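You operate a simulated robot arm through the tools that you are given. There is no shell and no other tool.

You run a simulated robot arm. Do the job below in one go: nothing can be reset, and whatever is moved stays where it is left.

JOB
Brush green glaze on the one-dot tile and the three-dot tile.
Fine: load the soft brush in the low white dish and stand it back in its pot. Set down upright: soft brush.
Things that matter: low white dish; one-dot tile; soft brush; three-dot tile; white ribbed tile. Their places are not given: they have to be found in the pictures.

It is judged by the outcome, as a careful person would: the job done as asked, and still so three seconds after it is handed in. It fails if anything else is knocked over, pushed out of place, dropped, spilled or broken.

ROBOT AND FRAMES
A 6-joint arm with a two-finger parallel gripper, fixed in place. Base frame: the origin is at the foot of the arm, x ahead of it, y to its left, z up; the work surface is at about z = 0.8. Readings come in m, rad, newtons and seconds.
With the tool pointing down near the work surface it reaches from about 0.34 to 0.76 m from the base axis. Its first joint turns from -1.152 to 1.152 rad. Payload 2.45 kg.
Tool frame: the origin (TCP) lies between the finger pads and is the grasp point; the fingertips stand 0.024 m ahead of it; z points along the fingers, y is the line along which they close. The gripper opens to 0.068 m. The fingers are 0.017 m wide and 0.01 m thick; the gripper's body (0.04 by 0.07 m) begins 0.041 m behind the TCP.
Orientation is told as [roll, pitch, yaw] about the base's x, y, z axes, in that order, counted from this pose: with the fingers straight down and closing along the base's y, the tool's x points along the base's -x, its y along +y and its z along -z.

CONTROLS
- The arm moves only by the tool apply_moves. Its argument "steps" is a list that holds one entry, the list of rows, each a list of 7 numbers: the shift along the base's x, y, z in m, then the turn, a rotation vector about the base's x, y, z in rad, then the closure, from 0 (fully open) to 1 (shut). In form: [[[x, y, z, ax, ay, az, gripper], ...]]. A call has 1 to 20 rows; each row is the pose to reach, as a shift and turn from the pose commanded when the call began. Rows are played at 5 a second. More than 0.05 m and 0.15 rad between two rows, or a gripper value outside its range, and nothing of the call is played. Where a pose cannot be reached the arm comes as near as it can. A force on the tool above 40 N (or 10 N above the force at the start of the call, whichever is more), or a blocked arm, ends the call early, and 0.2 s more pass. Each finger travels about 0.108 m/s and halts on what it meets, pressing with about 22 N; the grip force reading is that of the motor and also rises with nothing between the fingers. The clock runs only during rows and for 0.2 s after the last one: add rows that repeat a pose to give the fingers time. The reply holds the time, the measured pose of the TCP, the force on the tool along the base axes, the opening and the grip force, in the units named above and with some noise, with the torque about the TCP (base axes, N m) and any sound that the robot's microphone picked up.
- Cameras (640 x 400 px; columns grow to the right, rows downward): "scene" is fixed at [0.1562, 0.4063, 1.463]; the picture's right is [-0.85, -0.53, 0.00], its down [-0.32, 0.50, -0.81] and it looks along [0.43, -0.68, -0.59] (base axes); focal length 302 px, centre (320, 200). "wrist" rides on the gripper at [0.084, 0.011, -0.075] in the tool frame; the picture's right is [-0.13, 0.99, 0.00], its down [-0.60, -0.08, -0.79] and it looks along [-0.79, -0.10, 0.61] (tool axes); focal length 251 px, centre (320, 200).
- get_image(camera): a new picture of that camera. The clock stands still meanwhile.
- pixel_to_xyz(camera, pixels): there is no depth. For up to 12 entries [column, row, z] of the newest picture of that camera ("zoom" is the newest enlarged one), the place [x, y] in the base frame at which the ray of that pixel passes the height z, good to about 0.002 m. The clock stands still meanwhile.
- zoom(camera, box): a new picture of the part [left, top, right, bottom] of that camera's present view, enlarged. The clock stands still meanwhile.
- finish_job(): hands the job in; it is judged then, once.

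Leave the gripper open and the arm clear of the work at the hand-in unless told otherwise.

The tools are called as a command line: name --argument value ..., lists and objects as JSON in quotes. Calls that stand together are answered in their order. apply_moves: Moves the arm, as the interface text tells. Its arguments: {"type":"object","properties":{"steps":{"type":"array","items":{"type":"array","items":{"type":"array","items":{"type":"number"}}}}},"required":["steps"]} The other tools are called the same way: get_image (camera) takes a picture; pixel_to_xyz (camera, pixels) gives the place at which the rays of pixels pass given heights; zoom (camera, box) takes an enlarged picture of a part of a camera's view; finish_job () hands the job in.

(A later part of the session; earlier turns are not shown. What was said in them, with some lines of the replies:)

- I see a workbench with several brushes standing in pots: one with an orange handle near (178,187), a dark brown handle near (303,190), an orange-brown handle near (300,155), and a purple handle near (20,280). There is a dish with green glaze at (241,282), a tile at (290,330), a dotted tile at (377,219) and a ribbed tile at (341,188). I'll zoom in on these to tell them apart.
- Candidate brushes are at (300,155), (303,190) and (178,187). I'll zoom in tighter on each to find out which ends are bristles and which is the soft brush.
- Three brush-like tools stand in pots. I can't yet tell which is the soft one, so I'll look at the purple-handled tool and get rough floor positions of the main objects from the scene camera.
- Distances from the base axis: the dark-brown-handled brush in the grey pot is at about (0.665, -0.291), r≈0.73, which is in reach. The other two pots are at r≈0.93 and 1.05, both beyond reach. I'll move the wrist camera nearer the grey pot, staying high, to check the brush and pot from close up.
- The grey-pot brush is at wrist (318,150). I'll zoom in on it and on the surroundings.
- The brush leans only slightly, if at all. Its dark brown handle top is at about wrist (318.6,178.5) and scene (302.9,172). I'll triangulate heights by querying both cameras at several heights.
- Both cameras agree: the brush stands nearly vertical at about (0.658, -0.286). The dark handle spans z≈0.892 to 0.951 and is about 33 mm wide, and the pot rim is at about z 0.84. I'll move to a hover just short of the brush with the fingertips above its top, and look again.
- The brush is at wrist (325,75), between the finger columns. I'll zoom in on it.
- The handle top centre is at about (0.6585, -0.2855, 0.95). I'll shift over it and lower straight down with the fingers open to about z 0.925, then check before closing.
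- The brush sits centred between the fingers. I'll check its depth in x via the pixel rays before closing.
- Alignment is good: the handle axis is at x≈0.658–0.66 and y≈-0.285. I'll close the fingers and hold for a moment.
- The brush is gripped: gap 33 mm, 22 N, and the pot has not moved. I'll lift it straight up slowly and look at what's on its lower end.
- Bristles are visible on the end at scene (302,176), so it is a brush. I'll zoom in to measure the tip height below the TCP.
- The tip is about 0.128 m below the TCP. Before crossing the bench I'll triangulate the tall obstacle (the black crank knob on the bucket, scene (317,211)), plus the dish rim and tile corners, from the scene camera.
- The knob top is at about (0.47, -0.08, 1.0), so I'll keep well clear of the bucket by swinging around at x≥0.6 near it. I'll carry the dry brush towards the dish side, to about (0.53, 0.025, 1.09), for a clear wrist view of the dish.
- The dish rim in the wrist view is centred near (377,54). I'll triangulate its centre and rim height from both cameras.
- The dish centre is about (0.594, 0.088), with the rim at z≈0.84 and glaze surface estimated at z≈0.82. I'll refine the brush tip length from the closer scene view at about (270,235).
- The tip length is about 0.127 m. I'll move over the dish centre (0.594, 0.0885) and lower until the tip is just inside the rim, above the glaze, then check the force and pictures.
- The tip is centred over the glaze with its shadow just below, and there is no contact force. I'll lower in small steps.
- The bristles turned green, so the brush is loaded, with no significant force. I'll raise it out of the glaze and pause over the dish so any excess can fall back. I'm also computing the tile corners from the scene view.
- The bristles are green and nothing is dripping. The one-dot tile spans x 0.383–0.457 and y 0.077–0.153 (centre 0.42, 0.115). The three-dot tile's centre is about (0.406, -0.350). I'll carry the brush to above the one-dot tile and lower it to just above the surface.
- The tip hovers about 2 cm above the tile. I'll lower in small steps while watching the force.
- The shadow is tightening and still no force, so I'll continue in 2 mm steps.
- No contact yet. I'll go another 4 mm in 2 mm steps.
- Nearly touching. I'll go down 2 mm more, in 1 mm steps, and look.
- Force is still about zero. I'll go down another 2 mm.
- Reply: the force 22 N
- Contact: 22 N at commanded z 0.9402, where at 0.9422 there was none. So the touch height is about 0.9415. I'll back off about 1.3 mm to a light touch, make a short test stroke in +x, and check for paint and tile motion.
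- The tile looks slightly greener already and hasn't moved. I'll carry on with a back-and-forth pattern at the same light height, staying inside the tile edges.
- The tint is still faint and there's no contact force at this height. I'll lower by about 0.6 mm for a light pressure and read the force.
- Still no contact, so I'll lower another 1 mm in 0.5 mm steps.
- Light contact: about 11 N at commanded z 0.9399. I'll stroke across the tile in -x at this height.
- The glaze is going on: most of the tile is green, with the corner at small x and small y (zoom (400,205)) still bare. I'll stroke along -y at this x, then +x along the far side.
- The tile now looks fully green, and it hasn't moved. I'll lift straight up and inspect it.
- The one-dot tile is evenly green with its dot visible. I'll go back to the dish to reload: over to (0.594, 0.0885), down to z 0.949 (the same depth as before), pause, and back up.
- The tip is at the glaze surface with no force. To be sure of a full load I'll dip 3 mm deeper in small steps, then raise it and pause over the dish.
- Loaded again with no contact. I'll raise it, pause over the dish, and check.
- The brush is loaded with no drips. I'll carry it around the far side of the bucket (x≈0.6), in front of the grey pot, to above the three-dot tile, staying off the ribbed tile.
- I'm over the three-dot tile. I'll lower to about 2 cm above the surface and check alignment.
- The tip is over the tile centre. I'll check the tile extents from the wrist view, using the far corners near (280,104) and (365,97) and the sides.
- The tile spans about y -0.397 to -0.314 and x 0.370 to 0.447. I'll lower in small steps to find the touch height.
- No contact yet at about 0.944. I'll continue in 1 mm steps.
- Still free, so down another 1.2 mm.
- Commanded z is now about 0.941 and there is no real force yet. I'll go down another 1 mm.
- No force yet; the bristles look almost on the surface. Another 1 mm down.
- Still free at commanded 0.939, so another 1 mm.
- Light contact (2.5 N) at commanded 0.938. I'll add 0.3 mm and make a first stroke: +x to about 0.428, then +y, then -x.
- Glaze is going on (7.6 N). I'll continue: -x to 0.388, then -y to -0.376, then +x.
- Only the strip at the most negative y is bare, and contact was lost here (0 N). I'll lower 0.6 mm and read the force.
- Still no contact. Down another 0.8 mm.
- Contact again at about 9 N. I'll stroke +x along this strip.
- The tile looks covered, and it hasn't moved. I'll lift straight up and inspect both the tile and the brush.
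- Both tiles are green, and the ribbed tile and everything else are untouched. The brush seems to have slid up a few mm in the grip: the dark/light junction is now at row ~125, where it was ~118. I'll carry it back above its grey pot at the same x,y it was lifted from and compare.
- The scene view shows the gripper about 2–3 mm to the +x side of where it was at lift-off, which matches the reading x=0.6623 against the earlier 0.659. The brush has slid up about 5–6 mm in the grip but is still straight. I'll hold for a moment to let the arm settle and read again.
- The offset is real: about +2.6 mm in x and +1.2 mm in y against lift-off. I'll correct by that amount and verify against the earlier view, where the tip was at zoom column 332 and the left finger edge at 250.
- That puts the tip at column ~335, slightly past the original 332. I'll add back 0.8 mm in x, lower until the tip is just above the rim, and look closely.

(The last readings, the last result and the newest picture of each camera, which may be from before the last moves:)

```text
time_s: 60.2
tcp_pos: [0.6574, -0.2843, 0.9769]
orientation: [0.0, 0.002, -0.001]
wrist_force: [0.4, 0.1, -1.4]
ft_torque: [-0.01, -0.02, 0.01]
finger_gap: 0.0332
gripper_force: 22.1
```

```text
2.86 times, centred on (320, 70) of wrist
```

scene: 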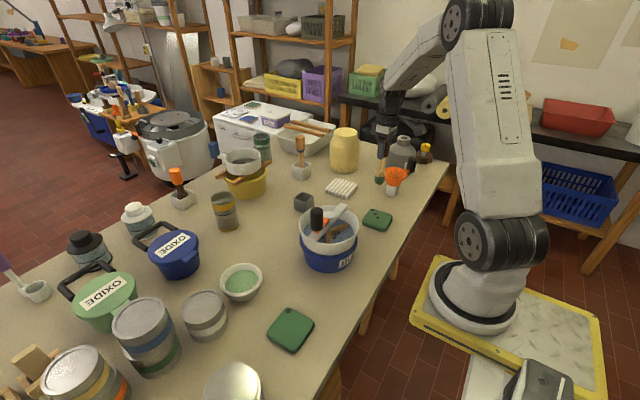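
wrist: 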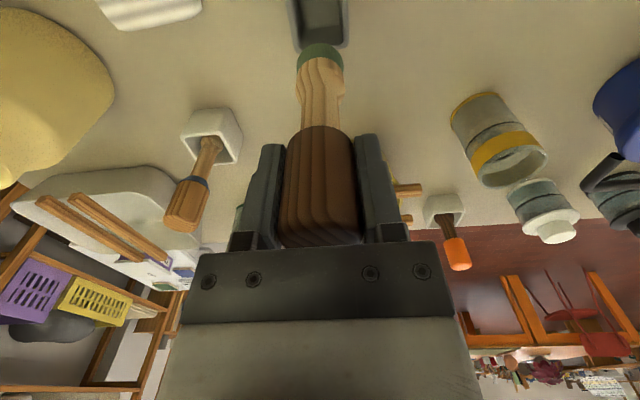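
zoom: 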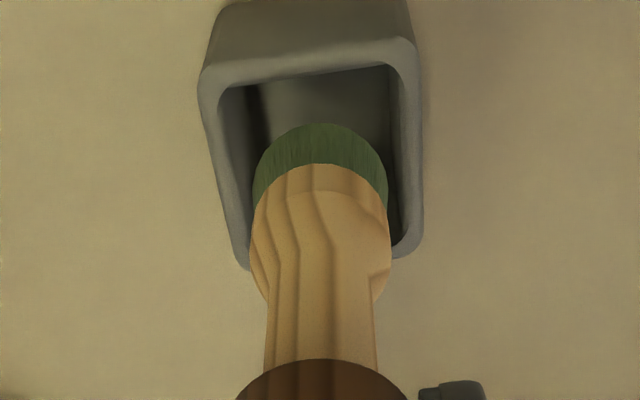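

The tip is just above the rim, inside the opening outline. I'll check the pot's rim corners in base coordinates against the TCP.

pixel_to_xyz --camera "wrist" --pixels '[[279.1, 26.3, 0.84], [352.5, 15.8, 0.84], [293.1, 93.8, 0.84], [353.2, 87.5, 0.84], [285.5, 31, 0.84], [346, 24, 0.84], [279.1, 26.3, 0.85], [352.5, 15.8, 0.85], [293.1, 93.8, 0.85], [353.2, 87.5, 0.85]]'

pixel_to_xyz --camera "scene" --pixels '[[293.75, 197.9, 0.84], [314, 195.6, 0.84], [305.5, 202.8, 0.84], [304.5, 192.8, 0.84], [293.75, 197.9, 0.85], [314, 195.6, 0.85], [305.5, 202.8, 0.85], [294.3, 209.5, 0.8], [304.2, 213.2, 0.8], [314, 207.5, 0.8]]'

```text
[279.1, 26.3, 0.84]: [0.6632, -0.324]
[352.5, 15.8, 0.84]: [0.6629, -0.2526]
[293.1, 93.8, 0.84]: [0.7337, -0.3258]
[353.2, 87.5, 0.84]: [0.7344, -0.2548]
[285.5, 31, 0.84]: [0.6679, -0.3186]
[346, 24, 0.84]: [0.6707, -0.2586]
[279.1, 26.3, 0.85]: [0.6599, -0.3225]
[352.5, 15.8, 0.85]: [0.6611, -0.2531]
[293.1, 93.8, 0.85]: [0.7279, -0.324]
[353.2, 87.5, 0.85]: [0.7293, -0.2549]
```

```text
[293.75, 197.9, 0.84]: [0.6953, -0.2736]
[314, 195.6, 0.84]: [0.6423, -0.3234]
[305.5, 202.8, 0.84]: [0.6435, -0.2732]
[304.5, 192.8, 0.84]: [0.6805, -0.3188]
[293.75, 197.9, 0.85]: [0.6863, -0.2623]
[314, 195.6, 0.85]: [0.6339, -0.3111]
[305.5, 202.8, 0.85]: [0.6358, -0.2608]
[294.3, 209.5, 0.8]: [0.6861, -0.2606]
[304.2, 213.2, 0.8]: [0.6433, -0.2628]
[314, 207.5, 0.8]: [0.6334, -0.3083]
```

Those wrist values used an older picture taken at a different height. I'll take a fresh wrist picture at this pose and redo the query.

get_image --camera "wrist"

pixel_to_xyz --camera "wrist" --pixels '[[279.1, 26.3, 0.84], [352.5, 15.8, 0.84], [293.1, 93.8, 0.84], [353.2, 87.5, 0.84], [279.1, 26.3, 0.85], [352.5, 15.8, 0.85], [293.1, 93.8, 0.85], [353.2, 87.5, 0.85]]'

```text
taken
```

wrist: 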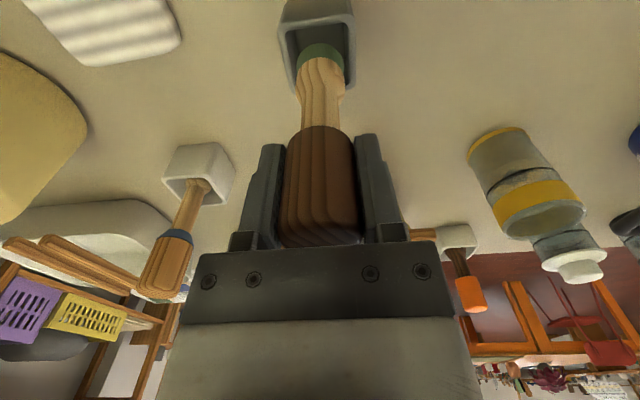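

```text
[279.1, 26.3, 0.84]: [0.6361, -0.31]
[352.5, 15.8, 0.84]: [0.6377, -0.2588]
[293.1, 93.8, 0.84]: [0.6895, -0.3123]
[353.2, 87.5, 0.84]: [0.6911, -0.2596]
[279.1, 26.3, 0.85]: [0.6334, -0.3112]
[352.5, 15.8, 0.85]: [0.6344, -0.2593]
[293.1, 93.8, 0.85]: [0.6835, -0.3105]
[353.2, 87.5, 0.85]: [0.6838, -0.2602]
```

With the fresh picture, the pot centre is about (0.660, -0.286), rim z≈0.848, outer width 51 mm. The brush axis is within about 2 mm of centre with roughly 5 mm of clearance. I'll lower into the pot in small steps, nudging x by +1 mm.

apply_moves --steps '[[[0.001, 0, -0.006, 0, 0, 0, 1], [0.001, 0, -0.014, 0, 0, 0, 1], [0.001, 0, -0.022, 0, 0, 0, 1], [0.001, 0, -0.03, 0, 0, 0, 1], [0.001, 0, -0.038, 0, 0, 0, 1], [0.001, 0, -0.045, 0, 0, 0, 1], [0.001, 0, -0.045, 0, 0, 0, 1]]]'

get_image --camera "wrist"

zoom --camera "scene" --box '[277, 165, 331, 215]'

```text
time_s: 61.8
tcp_pos: [0.6578, -0.2857, 0.9334]
orientation: [0.0, 0.001, -0.002]
wrist_force: [0.4, -0.7, -1.7]
ft_torque: [-0.01, 0.0, 0.02]
finger_gap: 0.0333
gripper_force: 22.0
```

```text
taken
```

wrist: 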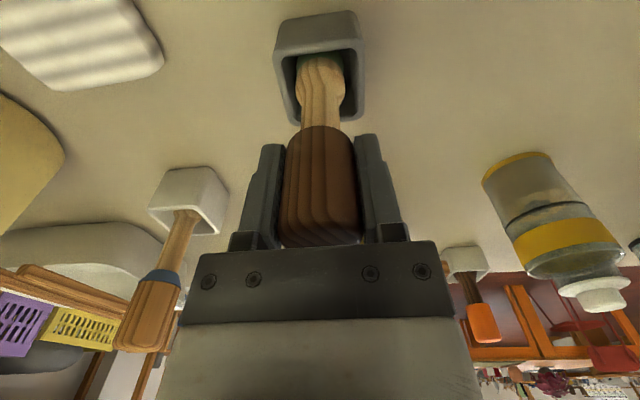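

```text
8.00 times, centred on (304, 190) of scene
```

zoom: 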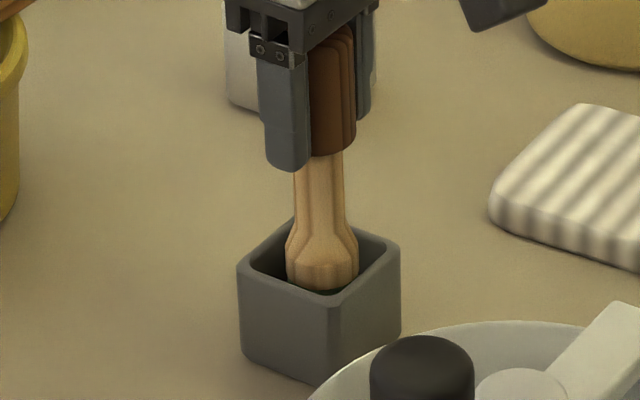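

The brush is inside the pot with no side force. I'll keep lowering, finer now, towards the expected floor contact near z 0.919.

apply_moves --steps '[[[0, 0, -0.0025, 0, 0, 0, 1], [0, 0, -0.005, 0, 0, 0, 1], [0, 0, -0.0075, 0, 0, 0, 1], [0, 0, -0.01, 0, 0, 0, 1], [0, 0, -0.01, 0, 0, 0, 1]]]'

zoom --camera "scene" --box '[277, 165, 331, 215]'

```text
time_s: 63.0
tcp_pos: [0.6578, -0.286, 0.9228]
orientation: [0.0, 0.0, 0.001]
wrist_force: [0.4, -0.3, -1.3]
ft_torque: [0.01, 0.0, 0.01]
finger_gap: 0.0332
gripper_force: 21.6
```

```text
8.00 times, centred on (304, 190) of scene
```

zoom: 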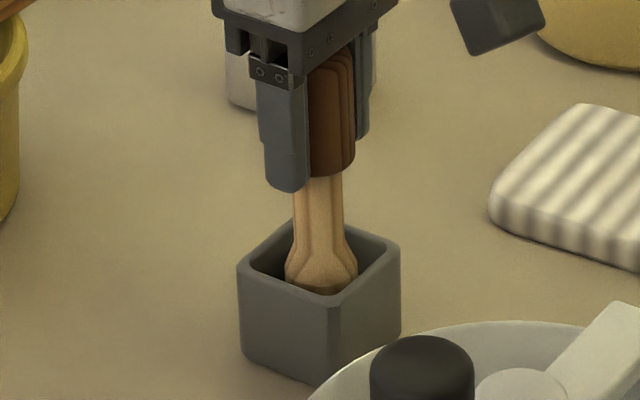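

No contact yet. I'll go down in 1 mm steps.

apply_moves --steps '[[[0, 0, -0.001, 0, 0, 0, 1], [0, 0, -0.002, 0, 0, 0, 1], [0, 0, -0.002, 0, 0, 0, 1]]]'

```text
time_s: 63.8
tcp_pos: [0.6582, -0.286, 0.9206]
orientation: [0.0, 0.001, 0.001]
wrist_force: [-0.3, 0.7, -0.9]
ft_torque: [0.0, -0.03, 0.02]
finger_gap: 0.0331
gripper_force: 22.0
```

Still free at 0.921. Another 1 mm.

apply_moves --steps '[[[0, 0, -0.0005, 0, 0, 0, 1], [0, 0, -0.001, 0, 0, 0, 1], [0, 0, -0.001, 0, 0, 0, 1]]]'

```text
time_s: 64.6
tcp_pos: [0.6588, -0.2866, 0.9201]
orientation: [0.001, 0.0, 0.0]
wrist_force: [0.3, 0.4, 1.7]
ft_torque: [0.06, -0.04, -0.02]
finger_gap: 0.0331
gripper_force: 22.1
```

The force rises to about +1.7 N at commanded 0.9202, so the tip is touching the floor. I'll confirm with 0.4 mm more.

apply_moves --steps '[[[0, 0, -0.0004, 0, 0, 0, 1], [0, 0, -0.0004, 0, 0, 0, 1]]]'

get_image --camera "wrist"

zoom --camera "scene" --box '[277, 165, 331, 215]'

```text
time_s: 65.2
tcp_pos: [0.6577, -0.2857, 0.9213]
orientation: [0.0, -0.001, 0.0]
wrist_force: [0.6, 0.0, 2.4]
ft_torque: [0.01, -0.16, 0.02]
finger_gap: 0.0333
gripper_force: 22.1
```

```text
taken
```

wrist: 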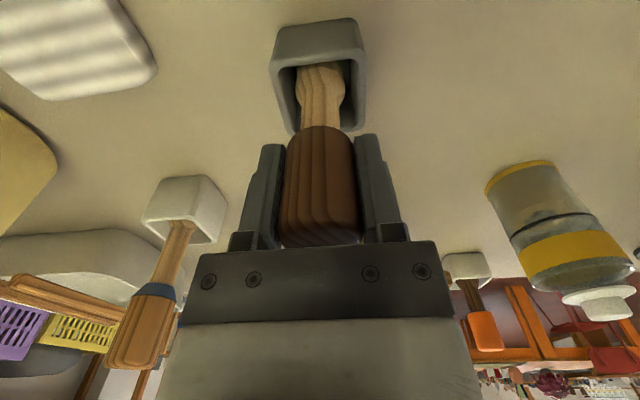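

```text
8.00 times, centred on (304, 190) of scene
```

zoom: 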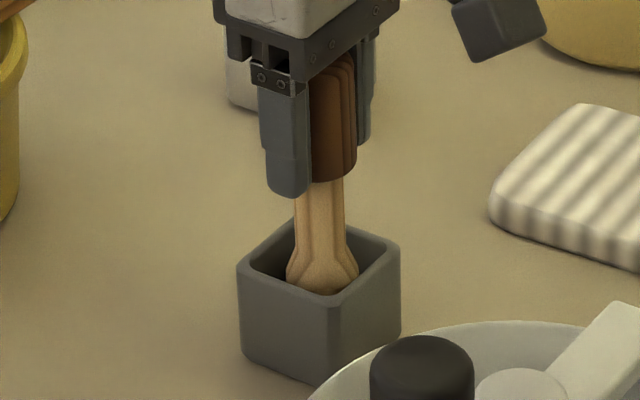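

The brush stands on the pot floor with about 2 N, straight and centred, and the pot hasn't moved. I'll open the fingers gradually.

apply_moves --steps '[[[0, 0, 0.0002, 0, 0, 0, 0.5], [0, 0, 0.0002, 0, 0, 0, 0.46], [0, 0, 0.0002, 0, 0, 0, 0.42], [0, 0, 0.0002, 0, 0, 0, 0.36], [0, 0, 0.0002, 0, 0, 0, 0.28], [0, 0, 0.0002, 0, 0, 0, 0.15], [0, 0, 0.0002, 0, 0, 0, 0], [0, 0, 0.0002, 0, 0, 0, 0]]]'

get_image --camera "wrist"

zoom --camera "scene" --box '[277, 165, 331, 215]'

```text
time_s: 67.0
tcp_pos: [0.656, -0.2862, 0.9203]
orientation: [-0.001, 0.0, 0.0]
wrist_force: [0.8, -1.2, 0.4]
ft_torque: [0.0, 0.03, -0.04]
finger_gap: 0.0679
gripper_force: 0.2
```

```text
taken
```

wrist: 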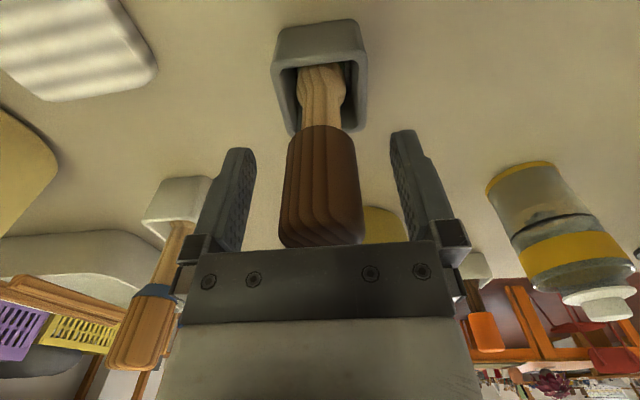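

```text
8.00 times, centred on (304, 190) of scene
```

zoom: 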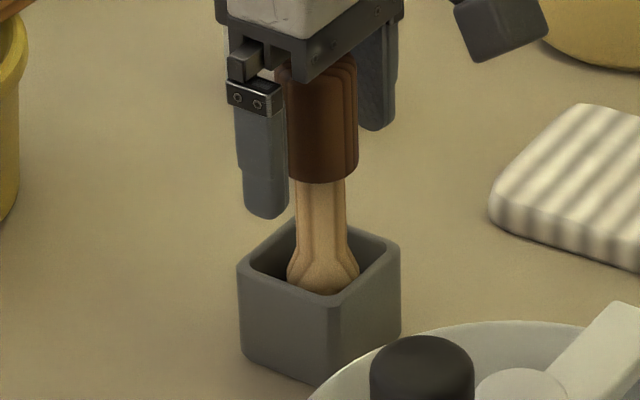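

The brush stands by itself, upright, with the fingers clear on both sides. I'll raise straight up, slowly first.

apply_moves --steps '[[[0, 0, 0.008, 0, 0, 0, 0], [0, 0, 0.02, 0, 0, 0, 0], [0, 0, 0.04, 0, 0, 0, 0], [0, 0, 0.065, 0, 0, 0, 0], [0, 0, 0.095, 0, 0, 0, 0], [0, 0, 0.13, 0, 0, 0, 0], [0, 0, 0.17, 0, 0, 0, 0], [-0.02, 0.01, 0.21, 0, 0, 0, 0], [-0.05, 0.02, 0.24, 0, 0, 0, 0], [-0.09, 0.03, 0.26, 0, 0, 0, 0], [-0.13, 0.04, 0.28, 0, 0, 0, 0], [-0.17, 0.05, 0.29, 0, 0, 0, 0], [-0.17, 0.05, 0.29, 0, 0, 0, 0]]]'

get_image --camera "scene"

zoom --camera "scene" --box '[260, 130, 420, 240]'

get_image --camera "wrist"

```text
time_s: 69.8
tcp_pos: [0.4863, -0.2348, 1.2079]
orientation: [0.0, 0.0, 0.0]
wrist_force: [-0.3, 0.1, 0.0]
ft_torque: [0.03, 0.01, -0.02]
finger_gap: 0.068
gripper_force: 0.0
```

```text
taken
```

scene: 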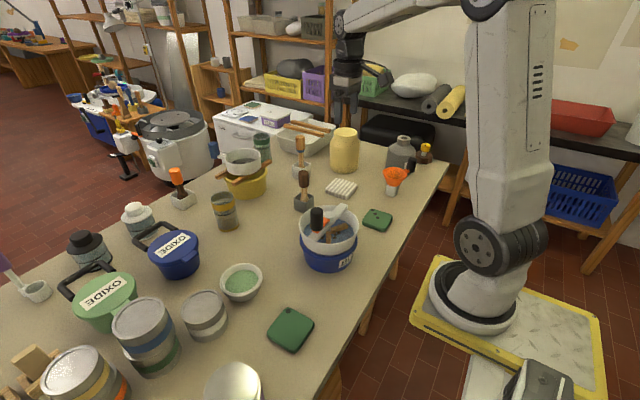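

```text
3.64 times, centred on (340, 185) of scene
```

zoom: 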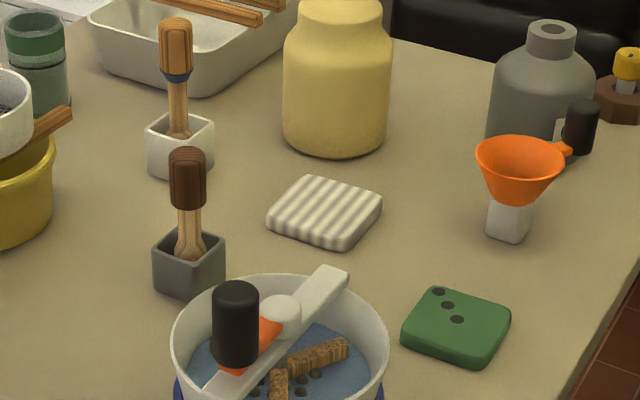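

```text
taken
```

wrist: 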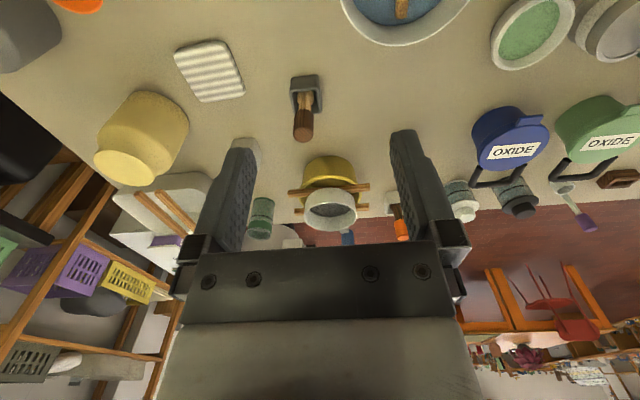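

Everything stands as it should. A last close check of the brush and both tiles before handing in.

zoom --camera "scene" --box '[275, 150, 335, 220]'

zoom --camera "scene" --box '[205, 250, 335, 360]'

zoom --camera "scene" --box '[350, 195, 405, 240]'

```text
5.71 times, centred on (305, 185) of scene
```

zoom: 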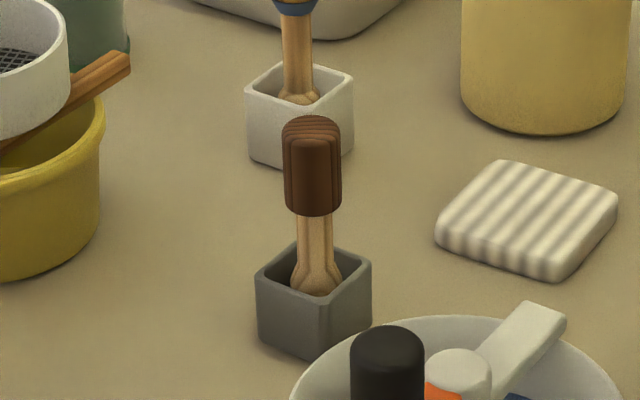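

```text
3.64 times, centred on (270, 305) of scene
```

zoom: 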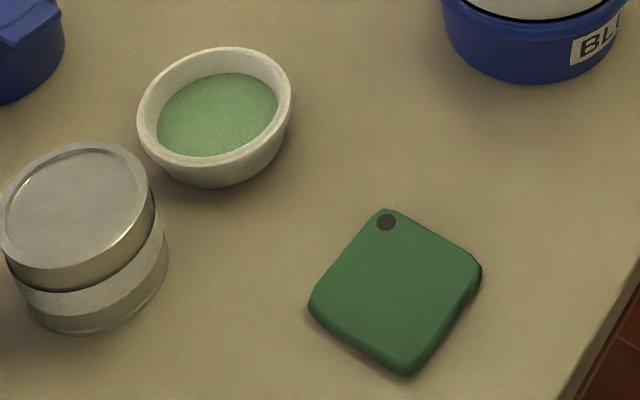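

```text
8.89 times, centred on (378, 218) of scene
```

zoom: 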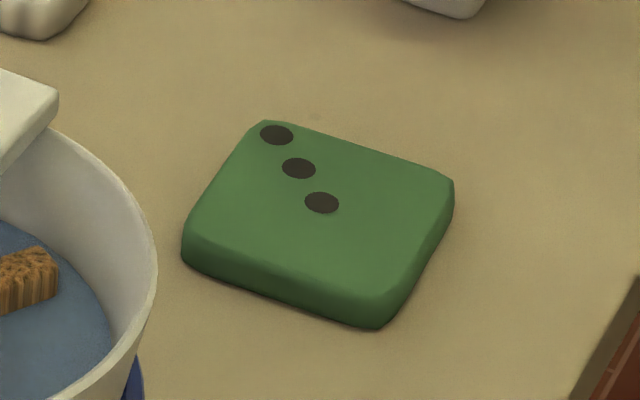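

Both tiles are fully green and in their original places. The ribbed tile is clean, and I see no drips on the bench or the ribbed tile. The brush stands upright in its grey pot, the gripper is open and the arm is clear. Handing in.

finish_job

```text
The job is handed in.
```

The one-dot tile and the three-dot tile are both fully brushed with green glaze, and the job is handed in. The tool returned no verdict beyond confirming the hand-in.

- **Brush:** I used the dark-brown-handled brush from the grey pot. It was the only brush within reach, and lifting it out showed bristles on its end. I took it to be the soft brush, since nothing in the pictures labels it.
- **Glazing:** I loaded it in the low white dish before each tile. Contact on the tiles was light, mostly 11 N or less, with one brief press of 22 N on the one-dot tile. Neither tile moved.
- **Put back:** The brush slid up a few millimetres in the grip while stroking, so I lowered it until it touched the pot floor before letting go. It stood upright by itself in the last pictures.
- **Everything else:** The ribbed tile is clean, nothing was knocked or moved, and I saw no drips. The gripper was left open with the arm clear of the bench.
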